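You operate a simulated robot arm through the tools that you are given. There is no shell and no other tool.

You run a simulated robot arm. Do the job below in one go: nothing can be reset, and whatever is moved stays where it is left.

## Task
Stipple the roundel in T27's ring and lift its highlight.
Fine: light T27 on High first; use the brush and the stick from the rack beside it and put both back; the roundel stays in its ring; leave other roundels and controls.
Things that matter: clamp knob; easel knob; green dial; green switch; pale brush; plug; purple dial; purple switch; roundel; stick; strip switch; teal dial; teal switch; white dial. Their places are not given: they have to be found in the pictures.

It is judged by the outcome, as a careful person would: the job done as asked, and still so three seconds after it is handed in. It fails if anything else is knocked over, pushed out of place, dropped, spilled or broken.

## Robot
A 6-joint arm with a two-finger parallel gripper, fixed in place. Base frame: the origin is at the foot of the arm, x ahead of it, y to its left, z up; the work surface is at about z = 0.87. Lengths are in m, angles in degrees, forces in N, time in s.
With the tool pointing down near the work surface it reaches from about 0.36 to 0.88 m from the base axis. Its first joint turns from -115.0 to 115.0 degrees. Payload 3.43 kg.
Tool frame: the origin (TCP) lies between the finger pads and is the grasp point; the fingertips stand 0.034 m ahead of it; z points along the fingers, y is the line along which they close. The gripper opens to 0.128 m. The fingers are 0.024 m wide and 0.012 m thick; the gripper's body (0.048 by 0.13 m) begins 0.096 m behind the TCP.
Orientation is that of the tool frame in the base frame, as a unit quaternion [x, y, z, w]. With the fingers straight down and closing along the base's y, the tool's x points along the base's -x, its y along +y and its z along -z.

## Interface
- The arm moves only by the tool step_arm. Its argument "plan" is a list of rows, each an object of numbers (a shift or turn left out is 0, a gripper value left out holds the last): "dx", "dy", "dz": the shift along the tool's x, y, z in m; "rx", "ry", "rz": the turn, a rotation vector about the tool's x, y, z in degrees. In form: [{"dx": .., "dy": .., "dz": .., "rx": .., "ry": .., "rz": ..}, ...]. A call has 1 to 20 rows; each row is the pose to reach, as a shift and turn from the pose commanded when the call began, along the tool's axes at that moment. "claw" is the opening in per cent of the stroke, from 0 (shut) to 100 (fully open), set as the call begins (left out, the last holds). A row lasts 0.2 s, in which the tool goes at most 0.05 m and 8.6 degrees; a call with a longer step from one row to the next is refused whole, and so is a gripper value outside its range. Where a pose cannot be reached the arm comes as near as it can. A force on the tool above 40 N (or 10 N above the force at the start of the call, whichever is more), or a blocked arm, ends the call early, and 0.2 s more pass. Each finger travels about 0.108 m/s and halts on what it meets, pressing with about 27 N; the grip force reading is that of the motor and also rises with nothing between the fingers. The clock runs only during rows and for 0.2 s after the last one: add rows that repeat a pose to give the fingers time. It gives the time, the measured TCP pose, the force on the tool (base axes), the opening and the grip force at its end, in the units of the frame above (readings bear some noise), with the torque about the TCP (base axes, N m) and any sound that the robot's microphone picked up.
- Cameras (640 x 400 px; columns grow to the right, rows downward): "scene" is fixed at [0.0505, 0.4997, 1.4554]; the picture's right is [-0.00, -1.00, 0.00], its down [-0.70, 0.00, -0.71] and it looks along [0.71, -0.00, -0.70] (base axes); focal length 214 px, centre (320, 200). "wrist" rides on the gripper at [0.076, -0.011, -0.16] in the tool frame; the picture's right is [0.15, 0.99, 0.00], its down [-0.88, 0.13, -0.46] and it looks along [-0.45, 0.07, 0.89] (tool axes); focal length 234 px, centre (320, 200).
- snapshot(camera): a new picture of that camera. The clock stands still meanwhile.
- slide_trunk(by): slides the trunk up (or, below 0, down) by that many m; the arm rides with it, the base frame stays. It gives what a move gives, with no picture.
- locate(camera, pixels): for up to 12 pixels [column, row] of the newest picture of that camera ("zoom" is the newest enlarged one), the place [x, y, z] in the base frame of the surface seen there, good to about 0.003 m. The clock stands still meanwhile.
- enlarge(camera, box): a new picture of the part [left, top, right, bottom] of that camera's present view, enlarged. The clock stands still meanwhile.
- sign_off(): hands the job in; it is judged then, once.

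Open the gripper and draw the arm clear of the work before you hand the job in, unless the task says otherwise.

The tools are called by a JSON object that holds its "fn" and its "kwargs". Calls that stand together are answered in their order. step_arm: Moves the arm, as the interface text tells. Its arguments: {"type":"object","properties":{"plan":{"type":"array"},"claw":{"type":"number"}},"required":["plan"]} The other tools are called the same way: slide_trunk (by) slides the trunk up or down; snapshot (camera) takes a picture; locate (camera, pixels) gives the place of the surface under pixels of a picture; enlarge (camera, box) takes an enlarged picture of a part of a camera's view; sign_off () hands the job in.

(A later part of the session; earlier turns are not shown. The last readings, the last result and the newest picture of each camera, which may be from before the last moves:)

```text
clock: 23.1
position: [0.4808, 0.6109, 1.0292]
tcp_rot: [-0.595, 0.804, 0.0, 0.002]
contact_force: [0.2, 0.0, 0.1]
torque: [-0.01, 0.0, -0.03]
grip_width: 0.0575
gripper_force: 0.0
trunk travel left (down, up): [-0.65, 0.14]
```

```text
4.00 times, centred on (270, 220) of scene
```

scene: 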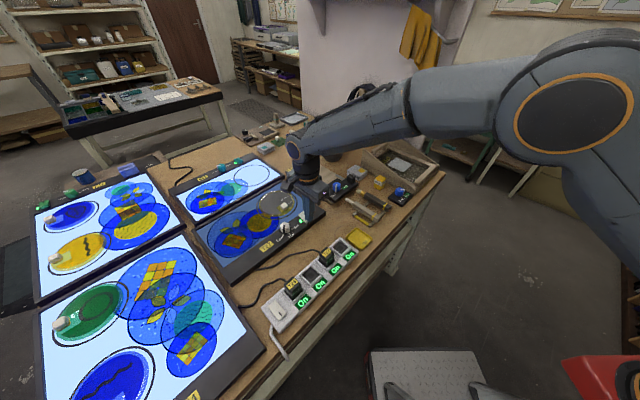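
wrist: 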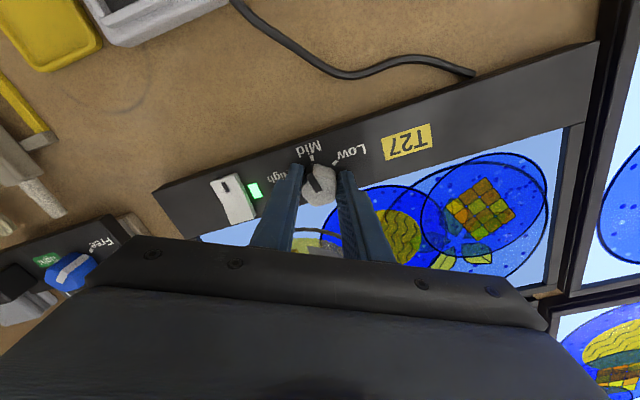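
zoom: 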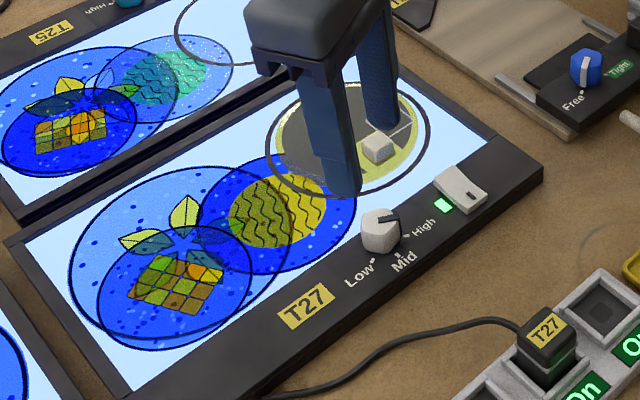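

The dial sits on High and T27 is bright. Next I move above the tool rack while turning the wrist (testing its range), so I can take the brush with its tip on the tool +x side.

{"fn": "step_arm", "kwargs": {"plan": [{"dx": 0.034, "dy": -0.026, "dz": -0.01, "rz": 8}, {"dx": 0.068, "dy": -0.052, "dz": -0.02, "rz": 16}, {"dx": 0.102, "dy": -0.078, "dz": -0.03, "rz": 24}, {"dx": 0.136, "dy": -0.104, "dz": -0.03, "rz": 32}, {"dx": 0.17, "dy": -0.13, "dz": -0.03, "rz": 40}, {"dx": 0.204, "dy": -0.156, "dz": -0.03, "rz": 48}, {"dx": 0.238, "dy": -0.182, "dz": -0.03, "rz": 56}, {"dx": 0.2726, "dy": -0.2073, "dz": -0.03, "rz": 64}, {"dx": 0.2726, "dy": -0.2073, "dz": -0.03, "rz": 72}, {"dx": 0.2726, "dy": -0.2073, "dz": -0.03, "rz": 80}, {"dx": 0.2726, "dy": -0.2073, "dz": -0.03, "rz": 88}, {"dx": 0.2726, "dy": -0.2073, "dz": -0.03, "rz": 96}, {"dx": 0.2726, "dy": -0.2073, "dz": -0.03, "rz": 104}, {"dx": 0.2726, "dy": -0.2073, "dz": -0.03, "rz": 112}, {"dx": 0.2726, "dy": -0.2073, "dz": -0.03, "rz": 120}, {"dx": 0.2726, "dy": -0.2073, "dz": -0.03, "rz": 128}, {"dx": 0.2726, "dy": -0.2073, "dz": -0.03, "rz": 136}, {"dx": 0.2726, "dy": -0.2073, "dz": -0.03, "rz": 144}, {"dx": 0.2726, "dy": -0.2073, "dz": -0.03, "rz": 152}, {"dx": 0.2726, "dy": -0.2073, "dz": -0.03, "rz": 160}]}}

{"fn": "snapshot", "kwargs": {"camera": "wrist"}}

{"fn": "enlarge", "kwargs": {"camera": "scene", "box": [242, 175, 330, 235]}}

```text
clock: 27.3
position: [0.6002, 0.2886, 1.058]
tcp_rot: [0.689, 0.725, 0.002, 0.001]
contact_force: [-0.1, 0.7, 0.5]
torque: [0.03, -0.01, 0.0]
grip_width: 0.0576
gripper_force: 0.0
trunk travel left (down, up): [-0.65, 0.14]
```

```text
taken
```

wrist: 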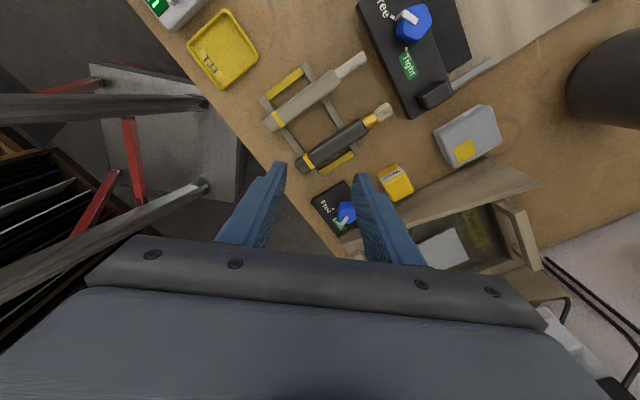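

```text
6.67 times, centred on (286, 205) of scene
```

zoom: 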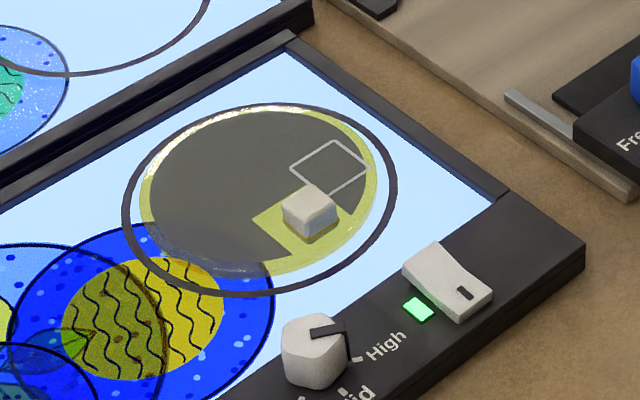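

The backlit roundel shows a grey matt over yellow glass. Wrist is at −87°; I continue to −133° to align with the tools.

{"fn": "step_arm", "kwargs": {"plan": [{"rz": 8}, {"rz": 16}, {"rz": 24}, {"rz": 32}, {"rz": 40}, {"rz": 46}, {"rz": 46}]}}

{"fn": "snapshot", "kwargs": {"camera": "wrist"}}

```text
clock: 28.9
position: [0.6019, 0.2884, 1.0593]
tcp_rot: [0.917, 0.398, 0.002, 0.0]
contact_force: [0.4, -0.1, -0.7]
torque: [-0.02, 0.02, 0.0]
grip_width: 0.0575
gripper_force: 0.1
trunk travel left (down, up): [-0.65, 0.14]
```

```text
taken
```

wrist: 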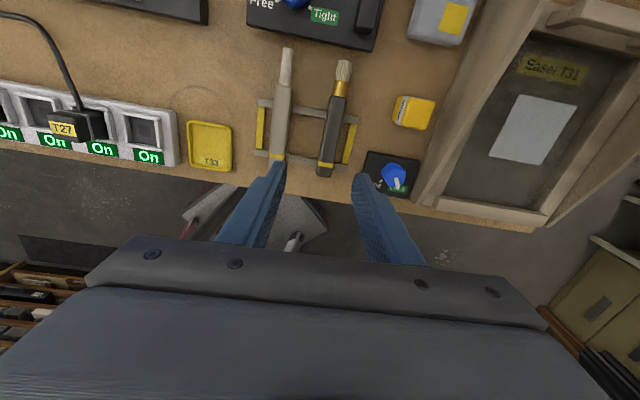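

The wrist reached −133°; the brush (350→328 px column, with bristles at top) and the stick are upright in the view. I zoom and measure them.

{"fn": "enlarge", "kwargs": {"camera": "wrist", "box": [235, 40, 395, 190]}}

{"fn": "locate", "kwargs": {"camera": "wrist", "pixels": [[343, 65], [340, 85], [337, 98], [330, 130], [326, 160], [325, 172], [287, 52], [284, 75], [282, 88], [280, 120], [277, 150], [276, 156]]}}

```text
2.67 times, centred on (315, 115) of wrist
```

zoom: 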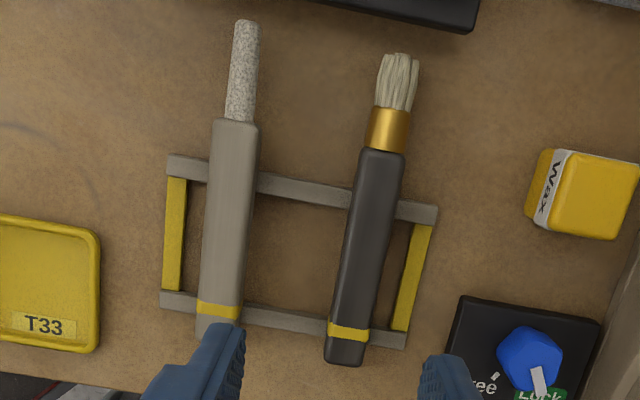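

```text
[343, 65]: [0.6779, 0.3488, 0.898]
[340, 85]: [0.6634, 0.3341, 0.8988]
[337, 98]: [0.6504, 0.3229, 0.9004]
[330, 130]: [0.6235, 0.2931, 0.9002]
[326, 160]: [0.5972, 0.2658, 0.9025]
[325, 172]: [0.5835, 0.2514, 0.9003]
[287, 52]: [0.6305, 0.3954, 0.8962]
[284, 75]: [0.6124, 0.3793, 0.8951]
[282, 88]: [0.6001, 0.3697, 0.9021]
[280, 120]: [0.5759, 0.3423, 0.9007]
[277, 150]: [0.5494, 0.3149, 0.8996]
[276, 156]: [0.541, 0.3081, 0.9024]
```

Brush axis is along 47°, grasp point between the rack bars at about (0.6165, 0.286). I move above it and descend to just over the handle for an alignment check.

{"fn": "step_arm", "kwargs": {"plan": [{"dx": 0.0042, "dy": 0.006, "dz": 0.02}, {"dx": 0.0084, "dy": 0.0122, "dz": 0.05}, {"dx": 0.0084, "dy": 0.0122, "dz": 0.08}, {"dx": 0.0084, "dy": 0.0122, "dz": 0.1}, {"dx": 0.0084, "dy": 0.0122, "dz": 0.109}, {"dx": 0.0084, "dy": 0.0122, "dz": 0.109}], "claw": 42}}

{"fn": "snapshot", "kwargs": {"camera": "wrist"}}

{"fn": "enlarge", "kwargs": {"camera": "scene", "box": [335, 175, 415, 230]}}

```text
clock: 30.3
position: [0.6162, 0.2885, 0.9478]
tcp_rot: [0.917, 0.399, 0.004, 0.001]
contact_force: [-0.2, -0.1, 0.2]
torque: [0.0, 0.03, -0.01]
grip_width: 0.0539
gripper_force: 0.0
trunk travel left (down, up): [-0.65, 0.14]
```

```text
taken
```

wrist: 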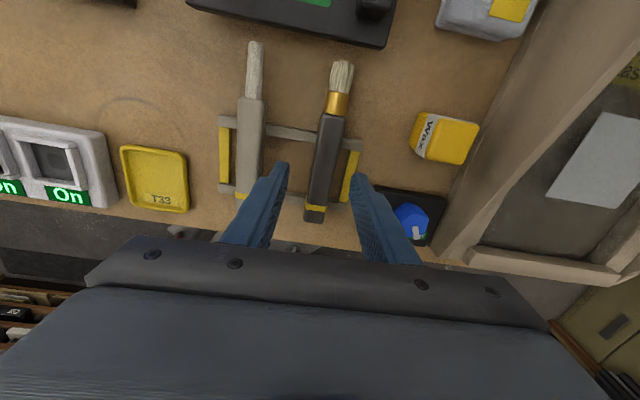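

```text
7.27 times, centred on (375, 202) of scene
```

zoom: 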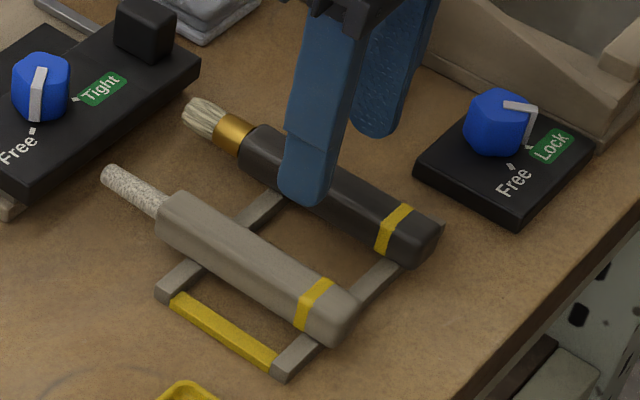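

I zoom on the wrist view to measure lateral alignment with the handle.

{"fn": "enlarge", "kwargs": {"camera": "wrist", "box": [260, 110, 380, 230]}}

```text
3.33 times, centred on (320, 170) of wrist
```

zoom: 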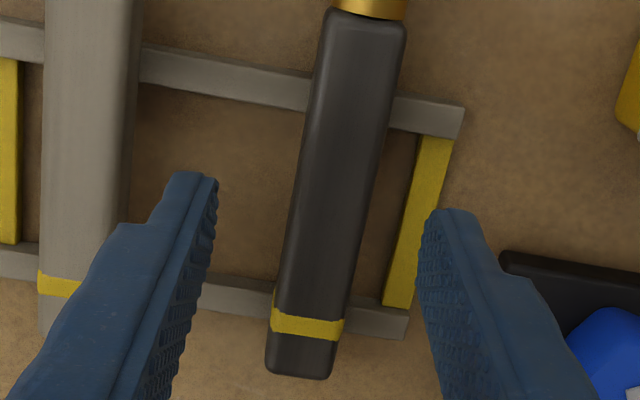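

The handle centre is ~3.5 mm to the tool's +y side, and fingers are slightly toward the tip. I check bar heights before descending.

{"fn": "locate", "kwargs": {"camera": "zoom", "pixels": [[430, 180], [405, 270], [400, 120], [380, 325], [340, 150], [320, 260], [250, 80], [230, 298], [365, 30], [300, 365], [200, 150], [355, 100]]}}

```text
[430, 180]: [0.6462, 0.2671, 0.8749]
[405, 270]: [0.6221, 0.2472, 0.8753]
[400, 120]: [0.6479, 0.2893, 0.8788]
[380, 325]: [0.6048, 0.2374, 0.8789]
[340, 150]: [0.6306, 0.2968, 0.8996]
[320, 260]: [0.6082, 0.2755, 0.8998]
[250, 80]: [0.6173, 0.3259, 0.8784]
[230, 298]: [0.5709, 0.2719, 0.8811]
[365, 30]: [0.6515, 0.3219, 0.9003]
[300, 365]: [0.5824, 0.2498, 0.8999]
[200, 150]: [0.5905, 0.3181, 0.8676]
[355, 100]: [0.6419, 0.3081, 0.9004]
```

Bars top out at 0.875–0.879, so I keep fingertips at ≈0.879 (TCP 0.913). Shifting, then descending around the brush handle.

{"fn": "step_arm", "kwargs": {"plan": [{"dx": -0.003, "dy": 0.0033}, {"dx": -0.006, "dy": 0.0033}, {"dx": -0.006, "dy": 0.0033, "dz": 0.012}, {"dx": -0.006, "dy": 0.0033, "dz": 0.024}, {"dx": -0.006, "dy": 0.0033, "dz": 0.031}, {"dx": -0.006, "dy": 0.0033, "dz": 0.0345}, {"dx": -0.006, "dy": 0.0033, "dz": 0.0345}]}}

{"fn": "enlarge", "kwargs": {"camera": "wrist", "box": [260, 90, 380, 230]}}

{"fn": "enlarge", "kwargs": {"camera": "scene", "box": [335, 175, 415, 230]}}

```text
clock: 31.9
position: [0.6143, 0.2808, 0.9138]
tcp_rot: [0.917, 0.399, 0.002, 0.001]
contact_force: [-0.2, 0.7, 0.0]
torque: [0.0, 0.02, 0.01]
grip_width: 0.0536
gripper_force: 0.1
trunk travel left (down, up): [-0.65, 0.14]
```

```text
2.86 times, centred on (320, 160) of wrist
```

zoom: 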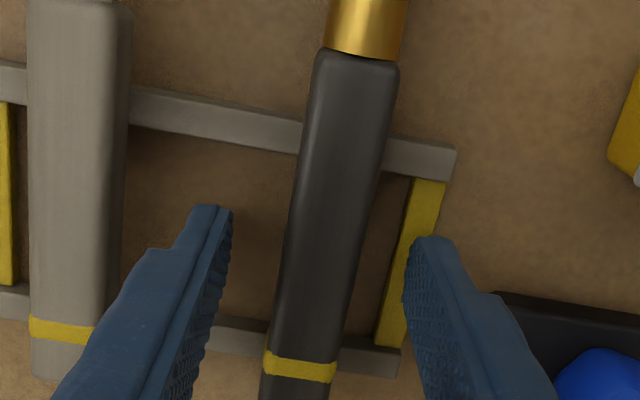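

```text
7.27 times, centred on (375, 202) of scene
```

zoom: 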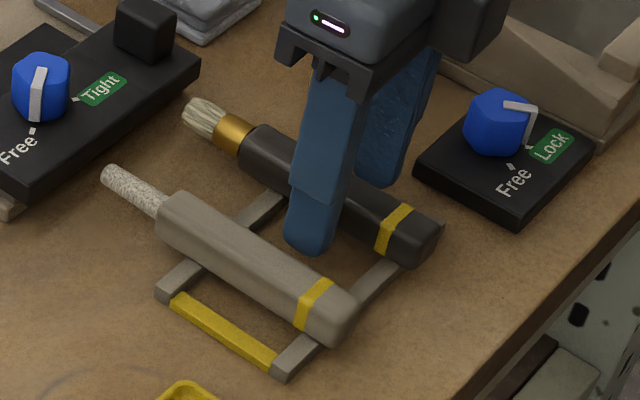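

The fingers straddle the handle evenly. Closing the grip.

{"fn": "step_arm", "kwargs": {"plan": [{"dz": 0}, {"dz": 0}, {"dz": 0}, {"dz": 0}], "claw": 0}}

{"fn": "enlarge", "kwargs": {"camera": "wrist", "box": [260, 60, 380, 230]}}

```text
clock: 32.9
position: [0.614, 0.2807, 0.9141]
tcp_rot: [0.917, 0.399, 0.002, 0.001]
contact_force: [-0.2, 0.9, 0.3]
torque: [0.0, -0.01, 0.0]
grip_width: 0.021
gripper_force: 27.3
trunk travel left (down, up): [-0.65, 0.14]
```

```text
2.35 times, centred on (320, 145) of wrist
```

zoom: 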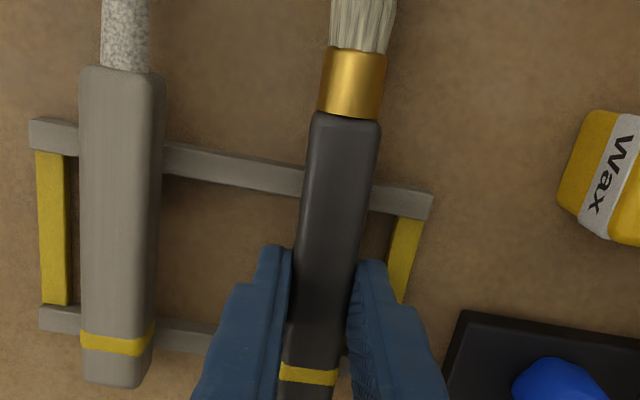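

The brush is held at 21 mm width (pick pose TCP (0.614, 0.281, 0.914), yaw −133°). Lifting straight up.

{"fn": "step_arm", "kwargs": {"plan": [{"dz": -0.01}, {"dz": -0.03}, {"dz": -0.06}, {"dz": -0.1}, {"dz": -0.14}, {"dz": -0.18}, {"dz": -0.2}, {"dz": -0.2}]}}

{"fn": "snapshot", "kwargs": {"camera": "wrist"}}

{"fn": "snapshot", "kwargs": {"camera": "scene"}}

```text
clock: 34.7
position: [0.615, 0.2815, 1.1149]
tcp_rot: [0.917, 0.398, 0.002, 0.0]
contact_force: [0.1, 0.5, -0.8]
torque: [-0.02, 0.04, -0.04]
grip_width: 0.0209
gripper_force: 26.8
trunk travel left (down, up): [-0.65, 0.14]
```

```text
taken
```

wrist: 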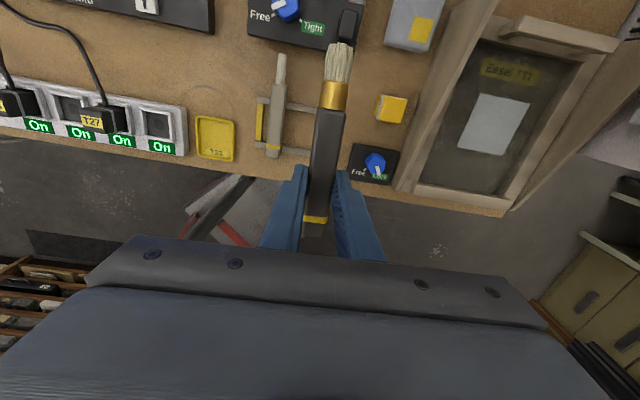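

```text
taken
```

scene: 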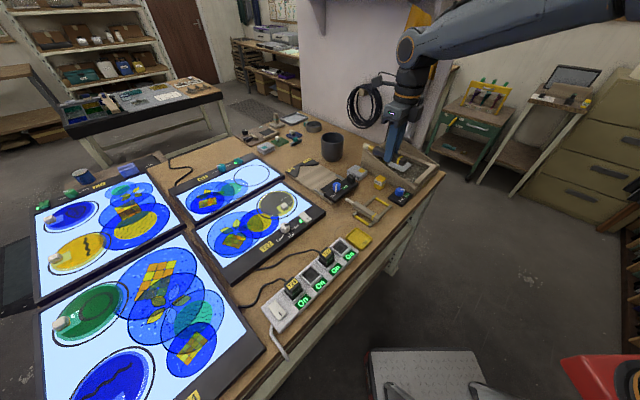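

Brush lifted cleanly; the stick stays in its rack. Now I map the roundel precisely from the unobstructed scene, and the brush tip position from the wrist view.

{"fn": "enlarge", "kwargs": {"camera": "scene", "box": [252, 180, 312, 225]}}

{"fn": "locate", "kwargs": {"camera": "wrist", "pixels": [[341, 46], [338, 60], [335, 85], [334, 108], [329, 130], [319, 180], [315, 220]]}}

```text
8.89 times, centred on (282, 202) of scene
```

zoom: 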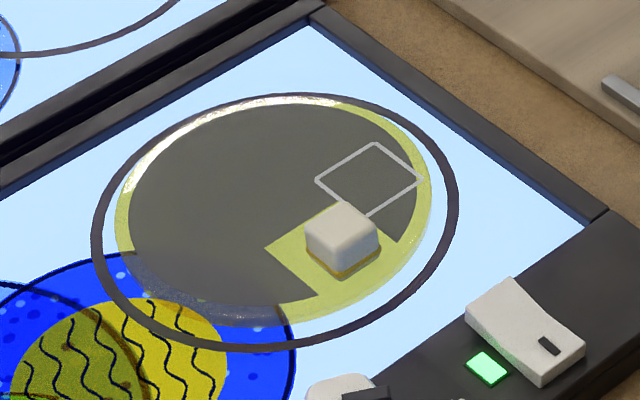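

```text
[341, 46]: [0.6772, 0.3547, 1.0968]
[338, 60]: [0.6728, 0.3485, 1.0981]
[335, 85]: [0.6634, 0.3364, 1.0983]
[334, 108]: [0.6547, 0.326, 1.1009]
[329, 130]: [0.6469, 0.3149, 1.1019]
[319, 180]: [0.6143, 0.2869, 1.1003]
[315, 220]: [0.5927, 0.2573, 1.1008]
```

Brush tip sits at ≈(0.099, 0, 0.025) in the tool frame. Measuring the roundel's painted boundary, edge, and square.

{"fn": "locate", "kwargs": {"camera": "zoom", "pixels": [[130, 215], [180, 145], [255, 108], [335, 105], [415, 170], [400, 240], [270, 245], [310, 295], [270, 305], [190, 280], [140, 250], [220, 200]]}}

{"fn": "locate", "kwargs": {"camera": "zoom", "pixels": [[376, 143], [421, 180], [367, 215], [317, 180], [340, 222], [345, 265], [430, 170], [125, 245], [300, 97], [260, 327], [350, 310], [200, 110]]}}

```text
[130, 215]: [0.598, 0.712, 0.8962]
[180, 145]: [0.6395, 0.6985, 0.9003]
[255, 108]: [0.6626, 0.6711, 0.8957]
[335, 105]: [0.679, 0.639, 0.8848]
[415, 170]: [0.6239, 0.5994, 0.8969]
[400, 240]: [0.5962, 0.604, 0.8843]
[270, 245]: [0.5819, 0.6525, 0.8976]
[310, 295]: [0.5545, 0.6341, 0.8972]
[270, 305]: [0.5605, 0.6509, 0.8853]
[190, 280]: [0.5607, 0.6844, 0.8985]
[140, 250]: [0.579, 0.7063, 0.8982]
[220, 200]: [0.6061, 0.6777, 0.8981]
```

```text
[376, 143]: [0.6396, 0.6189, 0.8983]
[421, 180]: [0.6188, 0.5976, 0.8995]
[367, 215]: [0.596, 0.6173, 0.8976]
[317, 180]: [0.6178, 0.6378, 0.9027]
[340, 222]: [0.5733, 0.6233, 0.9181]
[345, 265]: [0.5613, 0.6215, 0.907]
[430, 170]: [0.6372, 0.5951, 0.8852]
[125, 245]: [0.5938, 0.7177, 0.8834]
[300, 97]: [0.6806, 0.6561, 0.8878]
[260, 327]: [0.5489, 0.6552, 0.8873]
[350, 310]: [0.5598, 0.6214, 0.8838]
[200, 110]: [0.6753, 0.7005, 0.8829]
```

Roundel paint: centre ≈ (0.607, 0.655), radius ≈ 57 mm, plane z≈0.898; square centre (0.618, 0.618). I now carry the brush up and round while swinging the wrist 160° CCW.

{"fn": "step_arm", "kwargs": {"plan": [{"dz": -0.035, "rz": -8}, {"dx": 0.006, "dy": -0.02, "dz": -0.035, "rz": -16}, {"dx": 0.012, "dy": -0.04, "dz": -0.035, "rz": -24}, {"dx": 0.018, "dy": -0.06, "dz": -0.035, "rz": -32}, {"dx": 0.024, "dy": -0.08, "dz": -0.035, "rz": -40}, {"dx": 0.03, "dy": -0.1, "dz": -0.035, "rz": -48}, {"dx": 0.036, "dy": -0.12, "dz": -0.035, "rz": -56}, {"dx": 0.042, "dy": -0.14, "dz": -0.035, "rz": -64}, {"dx": 0.048, "dy": -0.16, "dz": -0.035, "rz": -72}, {"dx": 0.054, "dy": -0.18, "dz": -0.035, "rz": -80}, {"dx": 0.06, "dy": -0.2, "dz": -0.035, "rz": -88}, {"dx": 0.0664, "dy": -0.2196, "dz": -0.035, "rz": -96}, {"dx": 0.0664, "dy": -0.2196, "dz": -0.035, "rz": -104}, {"dx": 0.0664, "dy": -0.2196, "dz": -0.035, "rz": -112}, {"dx": 0.0664, "dy": -0.2196, "dz": -0.035, "rz": -120}, {"dx": 0.0664, "dy": -0.2196, "dz": -0.035, "rz": -128}, {"dx": 0.0664, "dy": -0.2196, "dz": -0.035, "rz": -136}, {"dx": 0.0664, "dy": -0.2196, "dz": -0.035, "rz": -144}, {"dx": 0.0664, "dy": -0.2196, "dz": -0.035, "rz": -152}, {"dx": 0.0664, "dy": -0.2196, "dz": -0.035, "rz": -160}]}}

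{"fn": "snapshot", "kwargs": {"camera": "scene"}}

```text
clock: 38.9
position: [0.4985, 0.4786, 1.1493]
tcp_rot: [-0.236, 0.972, 0.0, 0.003]
contact_force: [0.3, -0.1, -0.6]
torque: [0.03, -0.04, -0.02]
grip_width: 0.0213
gripper_force: 26.8
trunk travel left (down, up): [-0.65, 0.14]
```

```text
taken
```

scene: 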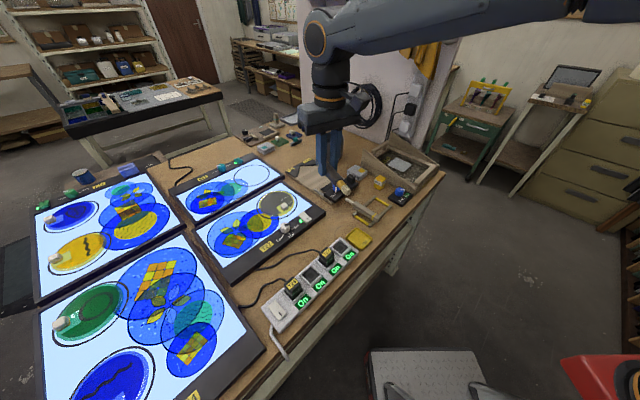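

Yaw is at +27°. I finish the yaw to +47° first.

{"fn": "step_arm", "kwargs": {"plan": [{"rz": -7}, {"rz": -14}, {"rz": -19.7}, {"rz": -19.7}]}}

```text
clock: 39.9
position: [0.4988, 0.4792, 1.1511]
tcp_rot: [-0.397, 0.918, 0.0, 0.001]
contact_force: [0.3, 0.9, -0.9]
torque: [0.0, -0.02, 0.01]
grip_width: 0.0214
gripper_force: 26.7
trunk travel left (down, up): [-0.65, 0.14]
```

Yaw is 47°. Now I tilt the tool outward by 60° about its y axis so the brush points steeply down.

{"fn": "step_arm", "kwargs": {"plan": [{"ry": -7.5}, {"ry": -15}, {"ry": -22.5}, {"ry": -30}, {"ry": -37.5}, {"ry": -45}, {"ry": -52.5}, {"ry": -60}, {"ry": -60}]}}

{"fn": "snapshot", "kwargs": {"camera": "scene"}}

{"fn": "snapshot", "kwargs": {"camera": "wrist"}}

```text
clock: 41.9
position: [0.4985, 0.4783, 1.1493]
tcp_rot: [-0.343, 0.794, 0.199, 0.461]
contact_force: [1.0, -0.2, -1.6]
torque: [0.01, -0.04, -0.02]
grip_width: 0.0213
gripper_force: 27.2
trunk travel left (down, up): [-0.65, 0.14]
```

```text
taken
```

scene: 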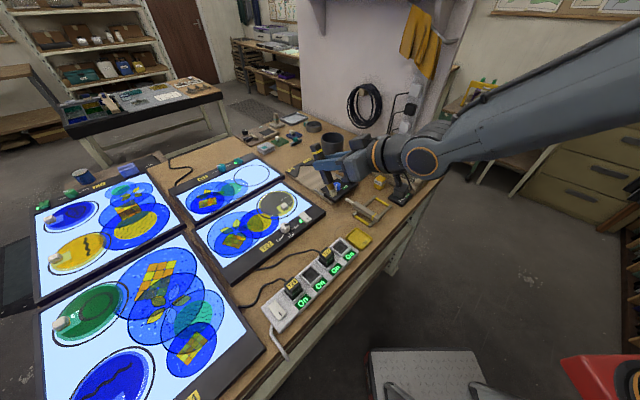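

```text
taken
```

wrist: 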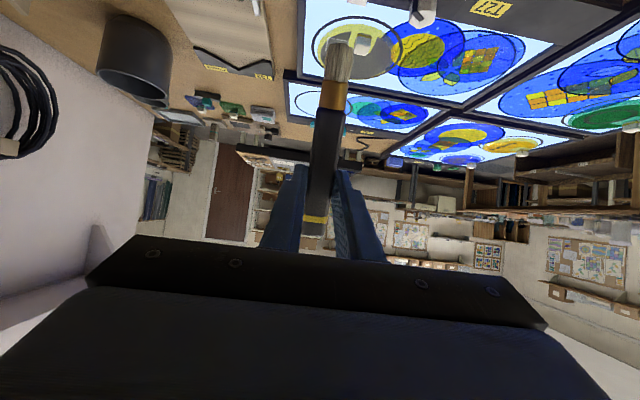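

The wrist camera nicely views brush tip and roundel. I move out to hover the tip ~60 mm above the roundel centre.

{"fn": "step_arm", "kwargs": {"plan": [{"dx": -0.006, "dy": 0.007, "dz": 0.041}, {"dx": -0.012, "dy": 0.014, "dz": 0.082}, {"dx": -0.018, "dy": 0.021, "dz": 0.123}, {"dx": -0.024, "dy": 0.028, "dz": 0.164}, {"dx": -0.03, "dy": 0.035, "dz": 0.205}, {"dx": -0.0365, "dy": 0.0415, "dz": 0.2452}, {"dx": -0.0365, "dy": 0.0415, "dz": 0.2452}]}}

{"fn": "snapshot", "kwargs": {"camera": "scene"}}

{"fn": "snapshot", "kwargs": {"camera": "wrist"}}

```text
clock: 43.5
position: [0.6279, 0.6749, 1.0623]
tcp_rot: [-0.344, 0.794, 0.198, 0.461]
contact_force: [0.2, -1.1, -0.7]
torque: [-0.01, 0.03, 0.01]
grip_width: 0.0212
gripper_force: 27.0
trunk travel left (down, up): [-0.65, 0.14]
```

```text
taken
```

scene: 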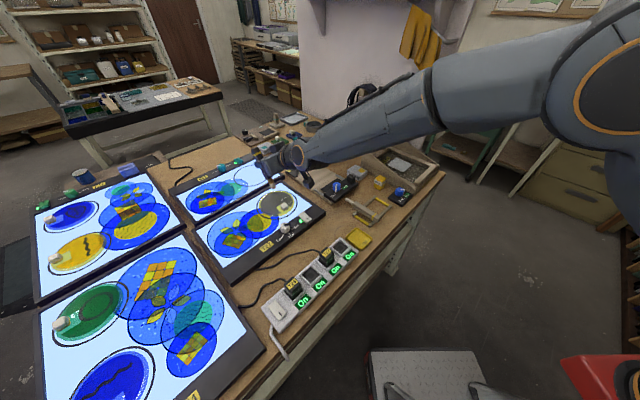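

```text
taken
```

wrist: 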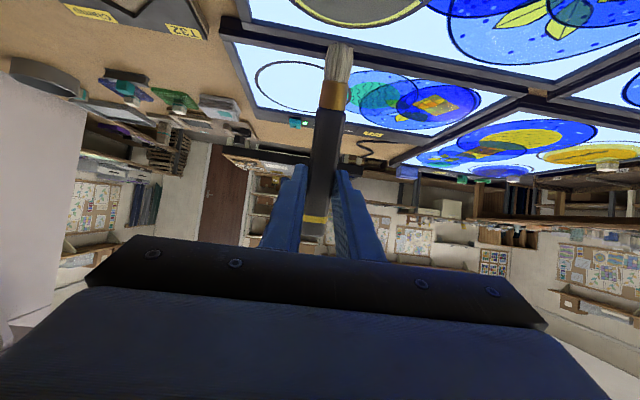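

Hover pose reached. I zoom the scene around the roundel to check the brush tip location.

{"fn": "enlarge", "kwargs": {"camera": "scene", "box": [240, 140, 340, 230]}}

```text
4.44 times, centred on (290, 185) of scene
```

zoom: 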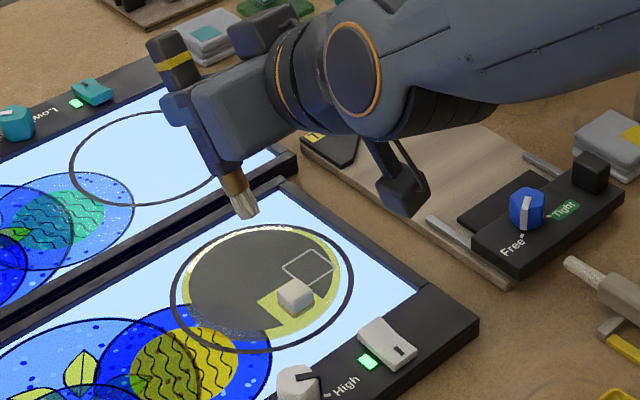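

The scene camera has a clear view of the tip at zoom (247,214). I locate it to calibrate.

{"fn": "locate", "kwargs": {"camera": "zoom", "pixels": [[248, 215], [243, 200], [240, 210], [253, 208], [236, 185], [215, 130], [170, 60]]}}

```text
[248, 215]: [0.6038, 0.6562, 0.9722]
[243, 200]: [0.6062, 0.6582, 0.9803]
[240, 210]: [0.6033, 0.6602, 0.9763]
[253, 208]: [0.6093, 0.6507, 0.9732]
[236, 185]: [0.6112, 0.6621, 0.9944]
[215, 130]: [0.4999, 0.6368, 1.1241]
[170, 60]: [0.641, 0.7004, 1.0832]
```

Tip end is around (0.605, 0.656, 0.968), over the roundel's centre. I descend vertically by 60 mm and check.

{"fn": "step_arm", "kwargs": {"plan": [{"dx": 0.0173, "dz": 0.01}, {"dx": 0.0346, "dz": 0.02}, {"dx": 0.0476, "dz": 0.0275}, {"dx": 0.052, "dz": 0.03}, {"dx": 0.052, "dz": 0.03}]}}

{"fn": "enlarge", "kwargs": {"camera": "scene", "box": [250, 175, 322, 220]}}

{"fn": "enlarge", "kwargs": {"camera": "wrist", "box": [220, 0, 460, 150]}}

```text
clock: 44.7
position: [0.6258, 0.6747, 1.0011]
tcp_rot: [-0.343, 0.793, 0.198, 0.462]
contact_force: [-0.1, 0.4, 7.6]
torque: [-0.12, 0.15, -0.03]
grip_width: 0.0212
gripper_force: 26.8
trunk travel left (down, up): [-0.65, 0.14]
```

```text
8.89 times, centred on (286, 198) of scene
```

zoom: 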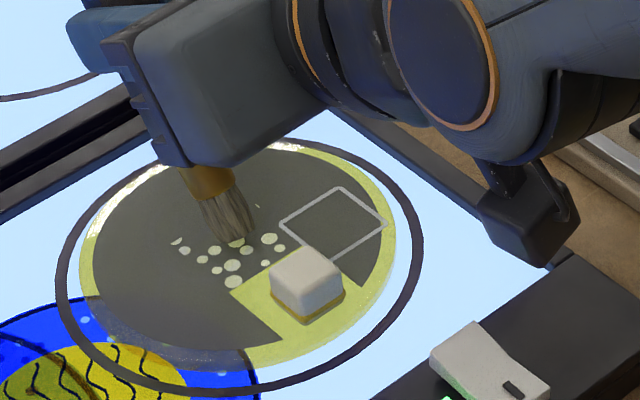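

```text
2.67 times, centred on (340, 75) of wrist
```

zoom: 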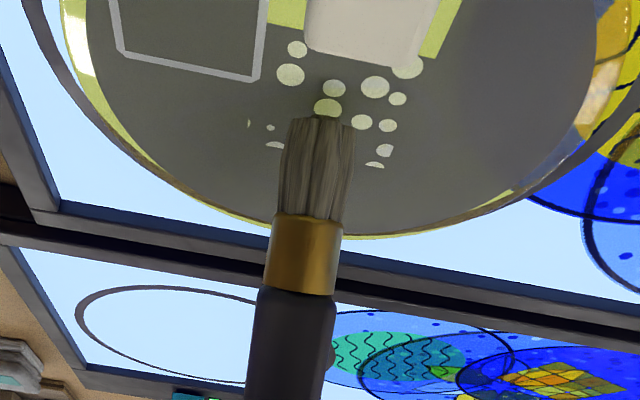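

Contact at ~7.6 N left a patch of stipple dots about 45 mm across at the centre. I lift, move 38 mm further back on the disc and dab again.

{"fn": "step_arm", "kwargs": {"plan": [{"dx": -0.0087, "dz": -0.005}, {"dx": -0.0173, "dz": -0.01}, {"dx": -0.0363, "dz": 0.0229}, {"dx": -0.0277, "dz": 0.0279}, {"dx": -0.0233, "dz": 0.0304}, {"dx": -0.019, "dz": 0.0329}]}}

{"fn": "enlarge", "kwargs": {"camera": "scene", "box": [250, 175, 322, 220]}}

{"fn": "enlarge", "kwargs": {"camera": "wrist", "box": [220, 0, 460, 150]}}

```text
clock: 46.1
position: [0.6523, 0.7018, 1.0015]
tcp_rot: [-0.343, 0.794, 0.198, 0.462]
contact_force: [-0.3, -0.1, 1.1]
torque: [-0.11, 0.05, 0.01]
grip_width: 0.0212
gripper_force: 26.4
trunk travel left (down, up): [-0.65, 0.14]
```

```text
8.89 times, centred on (286, 198) of scene
```

zoom: 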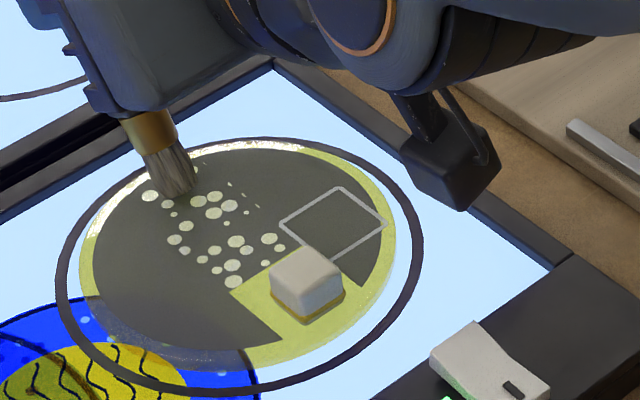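

```text
2.67 times, centred on (340, 75) of wrist
```

zoom: 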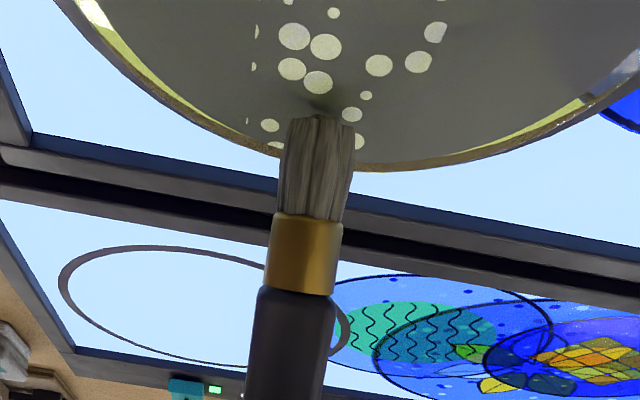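

A light 1.1 N touch also leaves dots. Next dab toward the right-back of the disc (p+19, q+33 mm).

{"fn": "step_arm", "kwargs": {"plan": [{"dx": -0.0087, "dz": -0.005}, {"dx": -0.0173, "dz": -0.01}, {"dx": -0.0078, "dy": -0.033, "dz": -0.0265}, {"dx": 0.0008, "dy": -0.033, "dz": -0.0215}, {"dx": 0.0052, "dy": -0.033, "dz": -0.019}, {"dx": 0.01, "dy": -0.033, "dz": -0.0162}]}}

{"fn": "enlarge", "kwargs": {"camera": "scene", "box": [250, 175, 322, 220]}}

```text
clock: 47.5
position: [0.6633, 0.6663, 1.002]
tcp_rot: [-0.344, 0.792, 0.2, 0.463]
contact_force: [-1.5, -2.6, 10.3]
torque: [-0.23, 0.33, -0.02]
grip_width: 0.0211
gripper_force: 27.1
trunk travel left (down, up): [-0.65, 0.14]
```

```text
8.89 times, centred on (286, 198) of scene
```

zoom: 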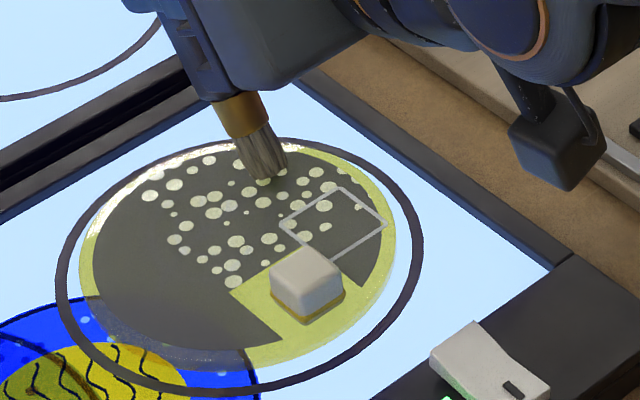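

Dots now cover the back-right. Next dab 38 mm nearer on the right side (around the square).

{"fn": "step_arm", "kwargs": {"plan": [{"dx": -0.0087, "dz": -0.005}, {"dx": -0.0173, "dz": -0.01}, {"dx": 0.0017, "dz": -0.0429}, {"dx": 0.0103, "dz": -0.0379}, {"dx": 0.0147, "dz": -0.0354}, {"dx": 0.0182, "dz": -0.0333}]}}

{"fn": "enlarge", "kwargs": {"camera": "scene", "box": [250, 175, 322, 220]}}

```text
clock: 48.9
position: [0.638, 0.6387, 1.0014]
tcp_rot: [-0.343, 0.793, 0.199, 0.463]
contact_force: [-1.7, -1.5, 7.8]
torque: [-0.19, 0.25, -0.01]
grip_width: 0.0209
gripper_force: 26.6
trunk travel left (down, up): [-0.65, 0.14]
```

```text
8.89 times, centred on (286, 198) of scene
```

zoom: 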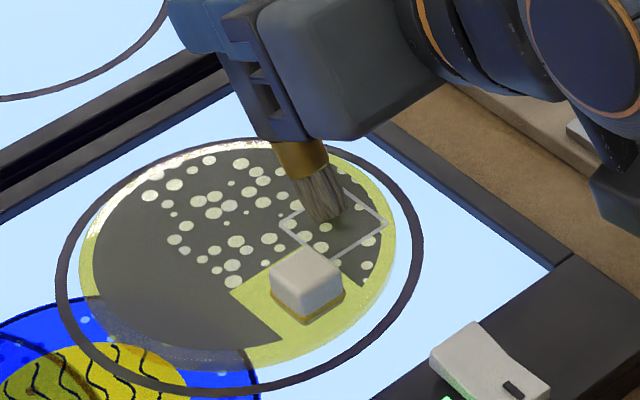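

Next I dab on the left-back part of the disc.

{"fn": "step_arm", "kwargs": {"plan": [{"dx": -0.0087, "dz": -0.005}, {"dx": -0.0173, "dz": -0.01}, {"dx": -0.0268, "dy": 0.033, "dz": 0.0065}, {"dx": -0.0363, "dy": 0.066, "dz": 0.0229}, {"dx": -0.0277, "dy": 0.066, "dz": 0.0279}, {"dx": -0.0233, "dy": 0.066, "dz": 0.0304}, {"dx": -0.0192, "dy": 0.066, "dz": 0.0328}]}}

{"fn": "enlarge", "kwargs": {"camera": "scene", "box": [250, 175, 322, 220]}}

```text
clock: 50.5
position: [0.6159, 0.7123, 1.0016]
tcp_rot: [-0.344, 0.793, 0.198, 0.462]
contact_force: [0.2, 0.6, 0.3]
torque: [-0.02, 0.05, 0.02]
grip_width: 0.0211
gripper_force: 27.3
trunk travel left (down, up): [-0.65, 0.14]
```

```text
8.89 times, centred on (286, 198) of scene
```

zoom: 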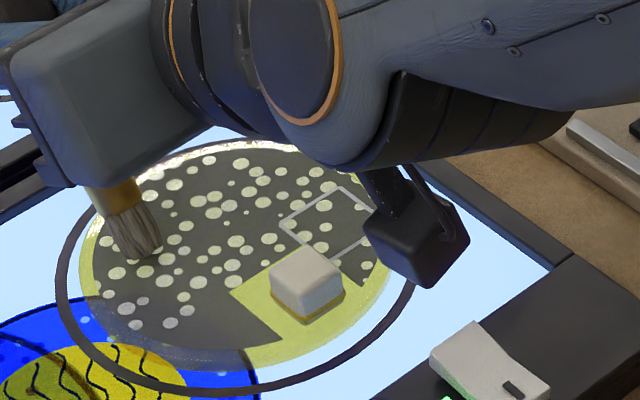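

Only the front-left part lacks dots now; dabbing there.

{"fn": "step_arm", "kwargs": {"plan": [{"dx": -0.0087, "dz": -0.005}, {"dx": -0.0173, "dz": -0.01}, {"dx": 0.004, "dy": 0.004, "dz": -0.0468}, {"dx": 0.0126, "dy": 0.004, "dz": -0.0418}, {"dx": 0.017, "dy": 0.004, "dz": -0.0393}, {"dx": 0.022, "dy": 0.004, "dz": -0.0364}]}}

{"fn": "enlarge", "kwargs": {"camera": "scene", "box": [250, 175, 322, 220]}}

```text
clock: 51.9
position: [0.584, 0.6833, 1.0004]
tcp_rot: [-0.344, 0.793, 0.198, 0.462]
contact_force: [0.6, -0.7, 2.7]
torque: [-0.07, 0.08, 0.0]
grip_width: 0.0209
gripper_force: 26.9
trunk travel left (down, up): [-0.65, 0.14]
```

```text
8.89 times, centred on (286, 198) of scene
```

zoom: 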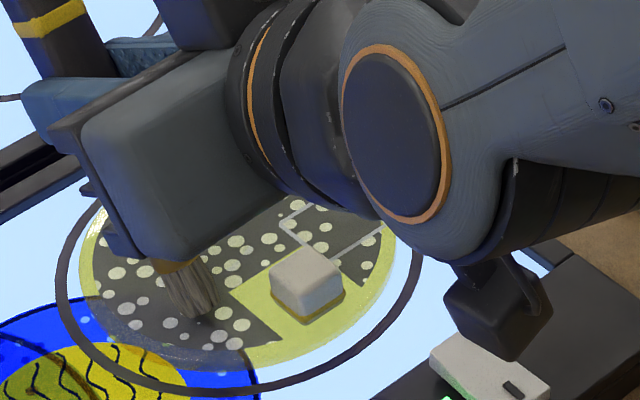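

Dots now there too. I lift the brush well clear and inspect the whole roundel.

{"fn": "step_arm", "kwargs": {"plan": [{"dx": -0.0087, "dz": -0.005}, {"dx": -0.035, "dz": -0.02}, {"dx": -0.07, "dz": -0.04}, {"dx": -0.104, "dz": -0.06}, {"dx": -0.13, "dz": -0.075}, {"dx": -0.13, "dz": -0.075}]}}

{"fn": "enlarge", "kwargs": {"camera": "scene", "box": [250, 175, 322, 220]}}

{"fn": "snapshot", "kwargs": {"camera": "wrist"}}

```text
clock: 53.3
position: [0.5836, 0.6846, 1.1515]
tcp_rot: [-0.344, 0.793, 0.199, 0.461]
contact_force: [0.3, 0.4, -0.1]
torque: [0.0, 0.0, 0.05]
grip_width: 0.0213
gripper_force: 26.6
trunk travel left (down, up): [-0.65, 0.14]
```

```text
8.89 times, centred on (286, 198) of scene
```

zoom: 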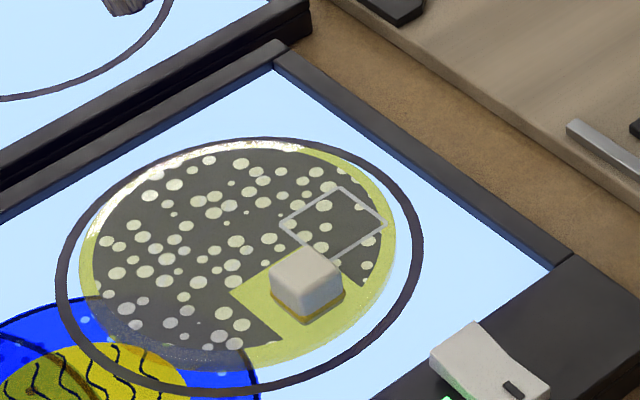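

```text
taken
```

wrist: 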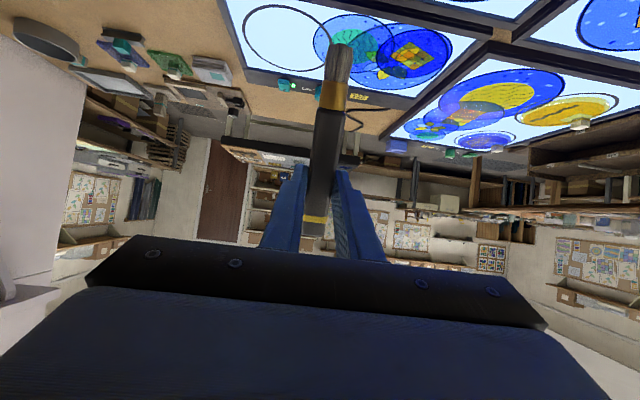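

Dots cover nearly everything; I zoom further to look for unstippled gaps.

{"fn": "enlarge", "kwargs": {"camera": "scene", "box": [256, 188, 298, 218]}}

```text
13.33 times, centred on (277, 203) of scene
```

zoom: 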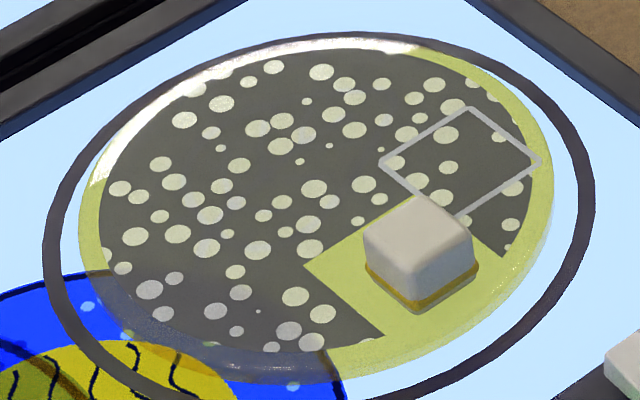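

I look closer at the edges for clipped dots that would reveal unstippled cells.

{"fn": "enlarge", "kwargs": {"camera": "scene", "box": [258, 188, 280, 204]}}

{"fn": "enlarge", "kwargs": {"camera": "scene", "box": [276, 188, 298, 204]}}

{"fn": "enlarge", "kwargs": {"camera": "scene", "box": [260, 200, 284, 217]}}

```text
16.00 times, centred on (269, 196) of scene
```

zoom: 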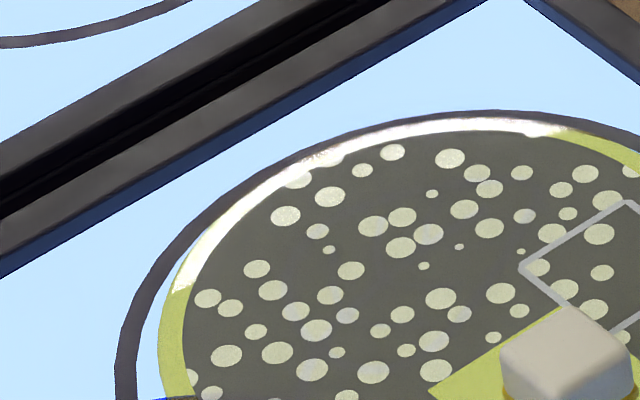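

```text
16.00 times, centred on (287, 196) of scene
```

zoom: 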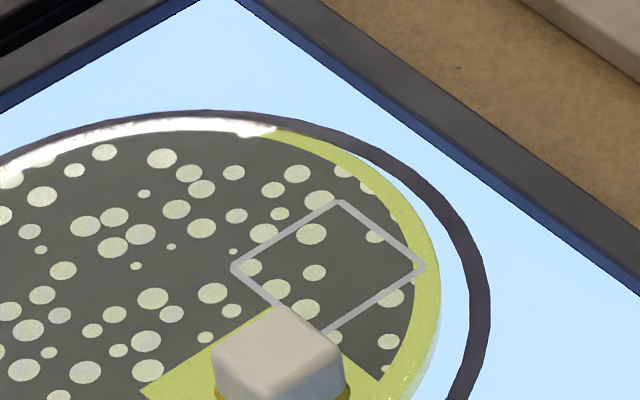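

```text
16.00 times, centred on (272, 208) of scene
```

zoom: 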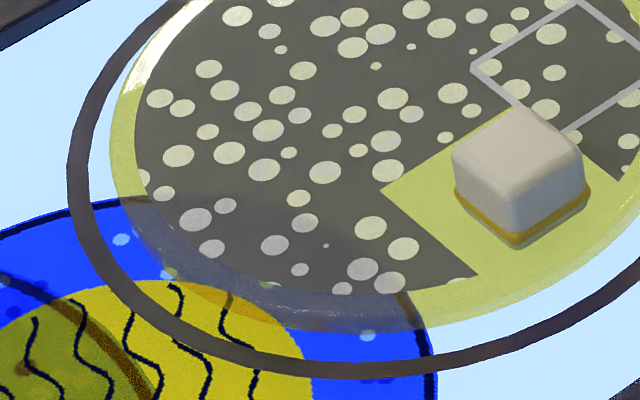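

Coverage is good, with slightly sparse paint near the front-left tip by the handle. I add one more dab there for completeness.

{"fn": "step_arm", "kwargs": {"plan": [{"dx": 0.0468, "dy": -0.006, "dz": 0.009}, {"dx": 0.0857, "dy": -0.006, "dz": 0.0315}, {"dx": 0.1204, "dy": -0.006, "dz": 0.0515}, {"dx": 0.1308, "dy": -0.006, "dz": 0.0575}, {"dx": 0.1365, "dy": -0.006, "dz": 0.0609}, {"dx": 0.1377, "dy": -0.006, "dz": 0.0615}]}}

{"fn": "enlarge", "kwargs": {"camera": "scene", "box": [256, 188, 298, 218]}}

```text
clock: 54.7
position: [0.5776, 0.6666, 1.0013]
tcp_rot: [-0.343, 0.793, 0.198, 0.463]
contact_force: [-0.6, -1.5, 12.6]
torque: [-0.3, 0.29, 0.01]
grip_width: 0.0215
gripper_force: 26.7
trunk travel left (down, up): [-0.65, 0.14]
```

```text
13.33 times, centred on (277, 203) of scene
```

zoom: 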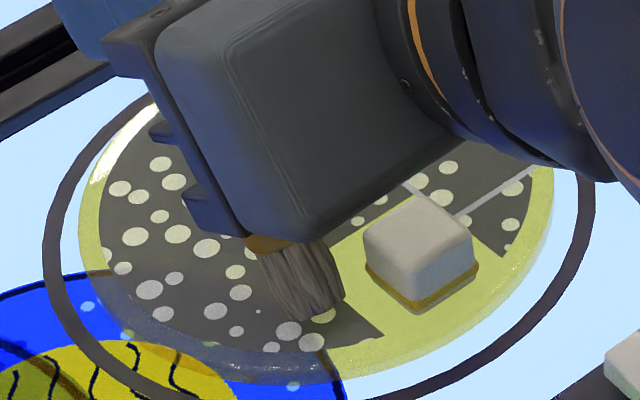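

No further dots needed there, so stippling is complete. I lift away, retract over clear space and untilt the tool.

{"fn": "step_arm", "kwargs": {"plan": [{"dx": -0.02, "dz": -0.0115}, {"dx": -0.055, "dz": -0.032}, {"dx": -0.0866, "dz": -0.05}, {"dx": -0.0759, "dy": -0.0141, "dz": -0.0881}, {"dx": -0.0652, "dy": -0.0282, "dz": -0.1262}, {"dx": -0.0545, "dy": -0.0424, "dz": -0.1642}, {"dx": -0.0438, "dy": -0.0565, "dz": -0.2023}, {"dx": -0.0332, "dy": -0.0706, "dz": -0.2404}, {"dx": -0.0332, "dy": -0.0706, "dz": -0.2404, "ry": 7.5}, {"dx": -0.0332, "dy": -0.0706, "dz": -0.2404, "ry": 15}, {"dx": -0.0332, "dy": -0.0706, "dz": -0.2404, "ry": 22.5}, {"dx": -0.0332, "dy": -0.0706, "dz": -0.2404, "ry": 30}, {"dx": -0.0332, "dy": -0.0706, "dz": -0.2404, "ry": 37.5}, {"dx": -0.0332, "dy": -0.0706, "dz": -0.2404, "ry": 45}, {"dx": -0.0332, "dy": -0.0706, "dz": -0.2404, "ry": 52.5}, {"dx": -0.0332, "dy": -0.0706, "dz": -0.2404, "ry": 60}, {"dx": -0.0332, "dy": -0.0706, "dz": -0.2404, "ry": 60}]}}

{"fn": "enlarge", "kwargs": {"camera": "scene", "box": [190, 140, 430, 290]}}

```text
clock: 58.3
position: [0.4965, 0.4797, 1.1468]
tcp_rot: [-0.396, 0.918, 0.0, 0.002]
contact_force: [0.4, 0.1, 0.0]
torque: [-0.02, -0.01, -0.03]
grip_width: 0.0213
gripper_force: 27.0
trunk travel left (down, up): [-0.65, 0.14]
```

```text
2.67 times, centred on (310, 215) of scene
```

zoom: 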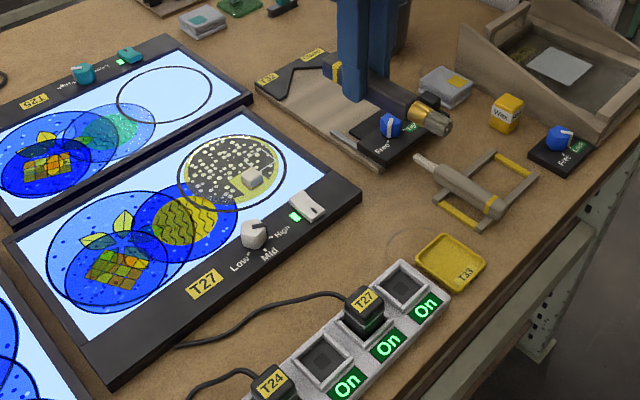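

All is in place. Now I swing the wrist back CW and carry the brush above its rack spot.

{"fn": "step_arm", "kwargs": {"plan": [{"rz": 8}, {"rz": 16}, {"rz": 24}, {"rz": 32}, {"rz": 40}, {"rz": 48}, {"rz": 56}, {"rz": 64}, {"dx": 0.0053, "dy": -0.0185, "rz": 72}, {"dx": 0.0106, "dy": -0.037, "rz": 80}, {"dx": 0.0159, "dy": -0.0556, "rz": 88}, {"dx": 0.0212, "dy": -0.0741, "rz": 96}, {"dx": 0.0265, "dy": -0.0926, "rz": 104}, {"dx": 0.0318, "dy": -0.1111, "rz": 112}, {"dx": 0.0372, "dy": -0.1296, "rz": 120}, {"dx": 0.0425, "dy": -0.1481, "rz": 128}, {"dx": 0.0478, "dy": -0.1666, "rz": 136}, {"dx": 0.0531, "dy": -0.1852, "rz": 144}, {"dx": 0.0584, "dy": -0.2037, "rz": 152}, {"dx": 0.0637, "dy": -0.2222, "rz": 160}]}}

```text
clock: 62.5
position: [0.6158, 0.2798, 1.1479]
tcp_rot: [0.835, 0.55, 0.003, 0.001]
contact_force: [-0.8, 0.4, -1.5]
torque: [-0.04, -0.04, -0.01]
grip_width: 0.0212
gripper_force: 26.6
trunk travel left (down, up): [-0.65, 0.14]
```

Yaw is −113°; finish to −133° and look.

{"fn": "step_arm", "kwargs": {"plan": [{"rz": 7}, {"rz": 14}, {"rz": 19.9}, {"rz": 19.9}]}}

{"fn": "snapshot", "kwargs": {"camera": "wrist"}}

```text
clock: 63.5
position: [0.6149, 0.2806, 1.1485]
tcp_rot: [0.918, 0.397, 0.002, 0.0]
contact_force: [-0.2, -0.4, -1.1]
torque: [-0.03, 0.0, -0.01]
grip_width: 0.0214
gripper_force: 27.3
trunk travel left (down, up): [-0.65, 0.14]
```

```text
taken
```

wrist: 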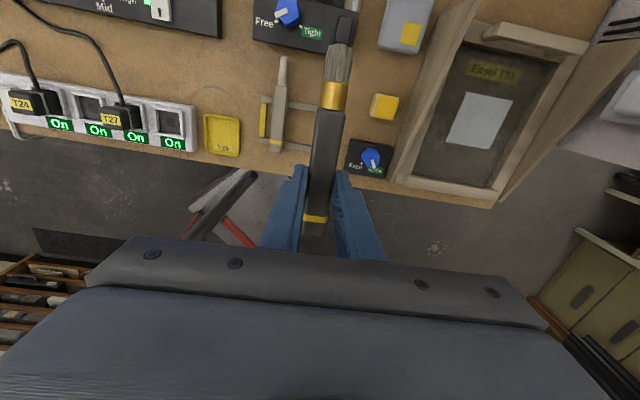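

Brush orientation and position match the pick pose. I descend to just above the rack.

{"fn": "step_arm", "kwargs": {"plan": [{"dz": 0.04}, {"dz": 0.08}, {"dz": 0.12}, {"dz": 0.16}, {"dz": 0.195}, {"dz": 0.215}, {"dz": 0.215}]}}

{"fn": "enlarge", "kwargs": {"camera": "wrist", "box": [240, 20, 400, 230]}}

{"fn": "enlarge", "kwargs": {"camera": "scene", "box": [335, 175, 415, 230]}}

```text
clock: 65.1
position: [0.6157, 0.2813, 0.9332]
tcp_rot: [0.918, 0.397, 0.003, 0.0]
contact_force: [0.0, 0.1, -1.4]
torque: [-0.05, -0.03, 0.02]
grip_width: 0.0214
gripper_force: 27.1
trunk travel left (down, up): [-0.65, 0.14]
```

```text
1.90 times, centred on (320, 125) of wrist
```

zoom: 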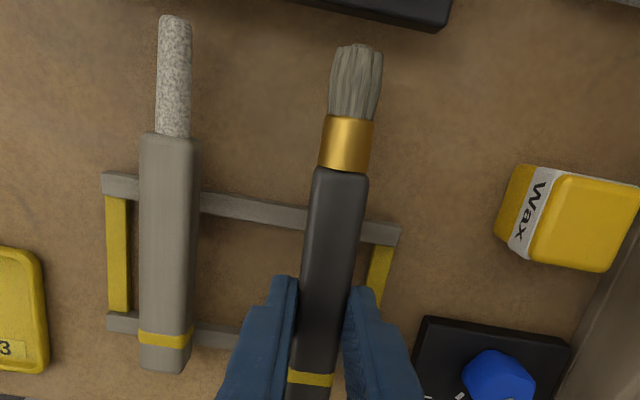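

```text
7.27 times, centred on (375, 202) of scene
```

zoom: 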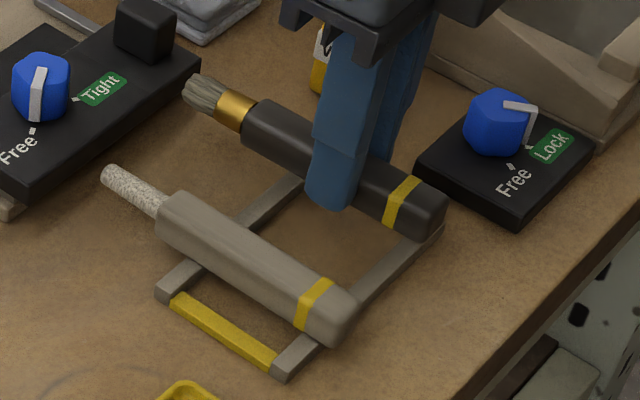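

I check the brush is still level in the grip by measuring heights along its handle.

{"fn": "locate", "kwargs": {"camera": "zoom", "pixels": [[265, 120], [300, 140], [340, 170], [400, 195], [425, 205], [235, 105], [205, 92]]}}

```text
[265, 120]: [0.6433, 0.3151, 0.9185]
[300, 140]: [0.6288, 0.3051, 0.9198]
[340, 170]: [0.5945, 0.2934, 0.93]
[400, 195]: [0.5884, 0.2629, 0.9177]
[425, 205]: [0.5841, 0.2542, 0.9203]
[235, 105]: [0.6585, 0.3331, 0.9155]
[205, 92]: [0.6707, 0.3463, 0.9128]
```

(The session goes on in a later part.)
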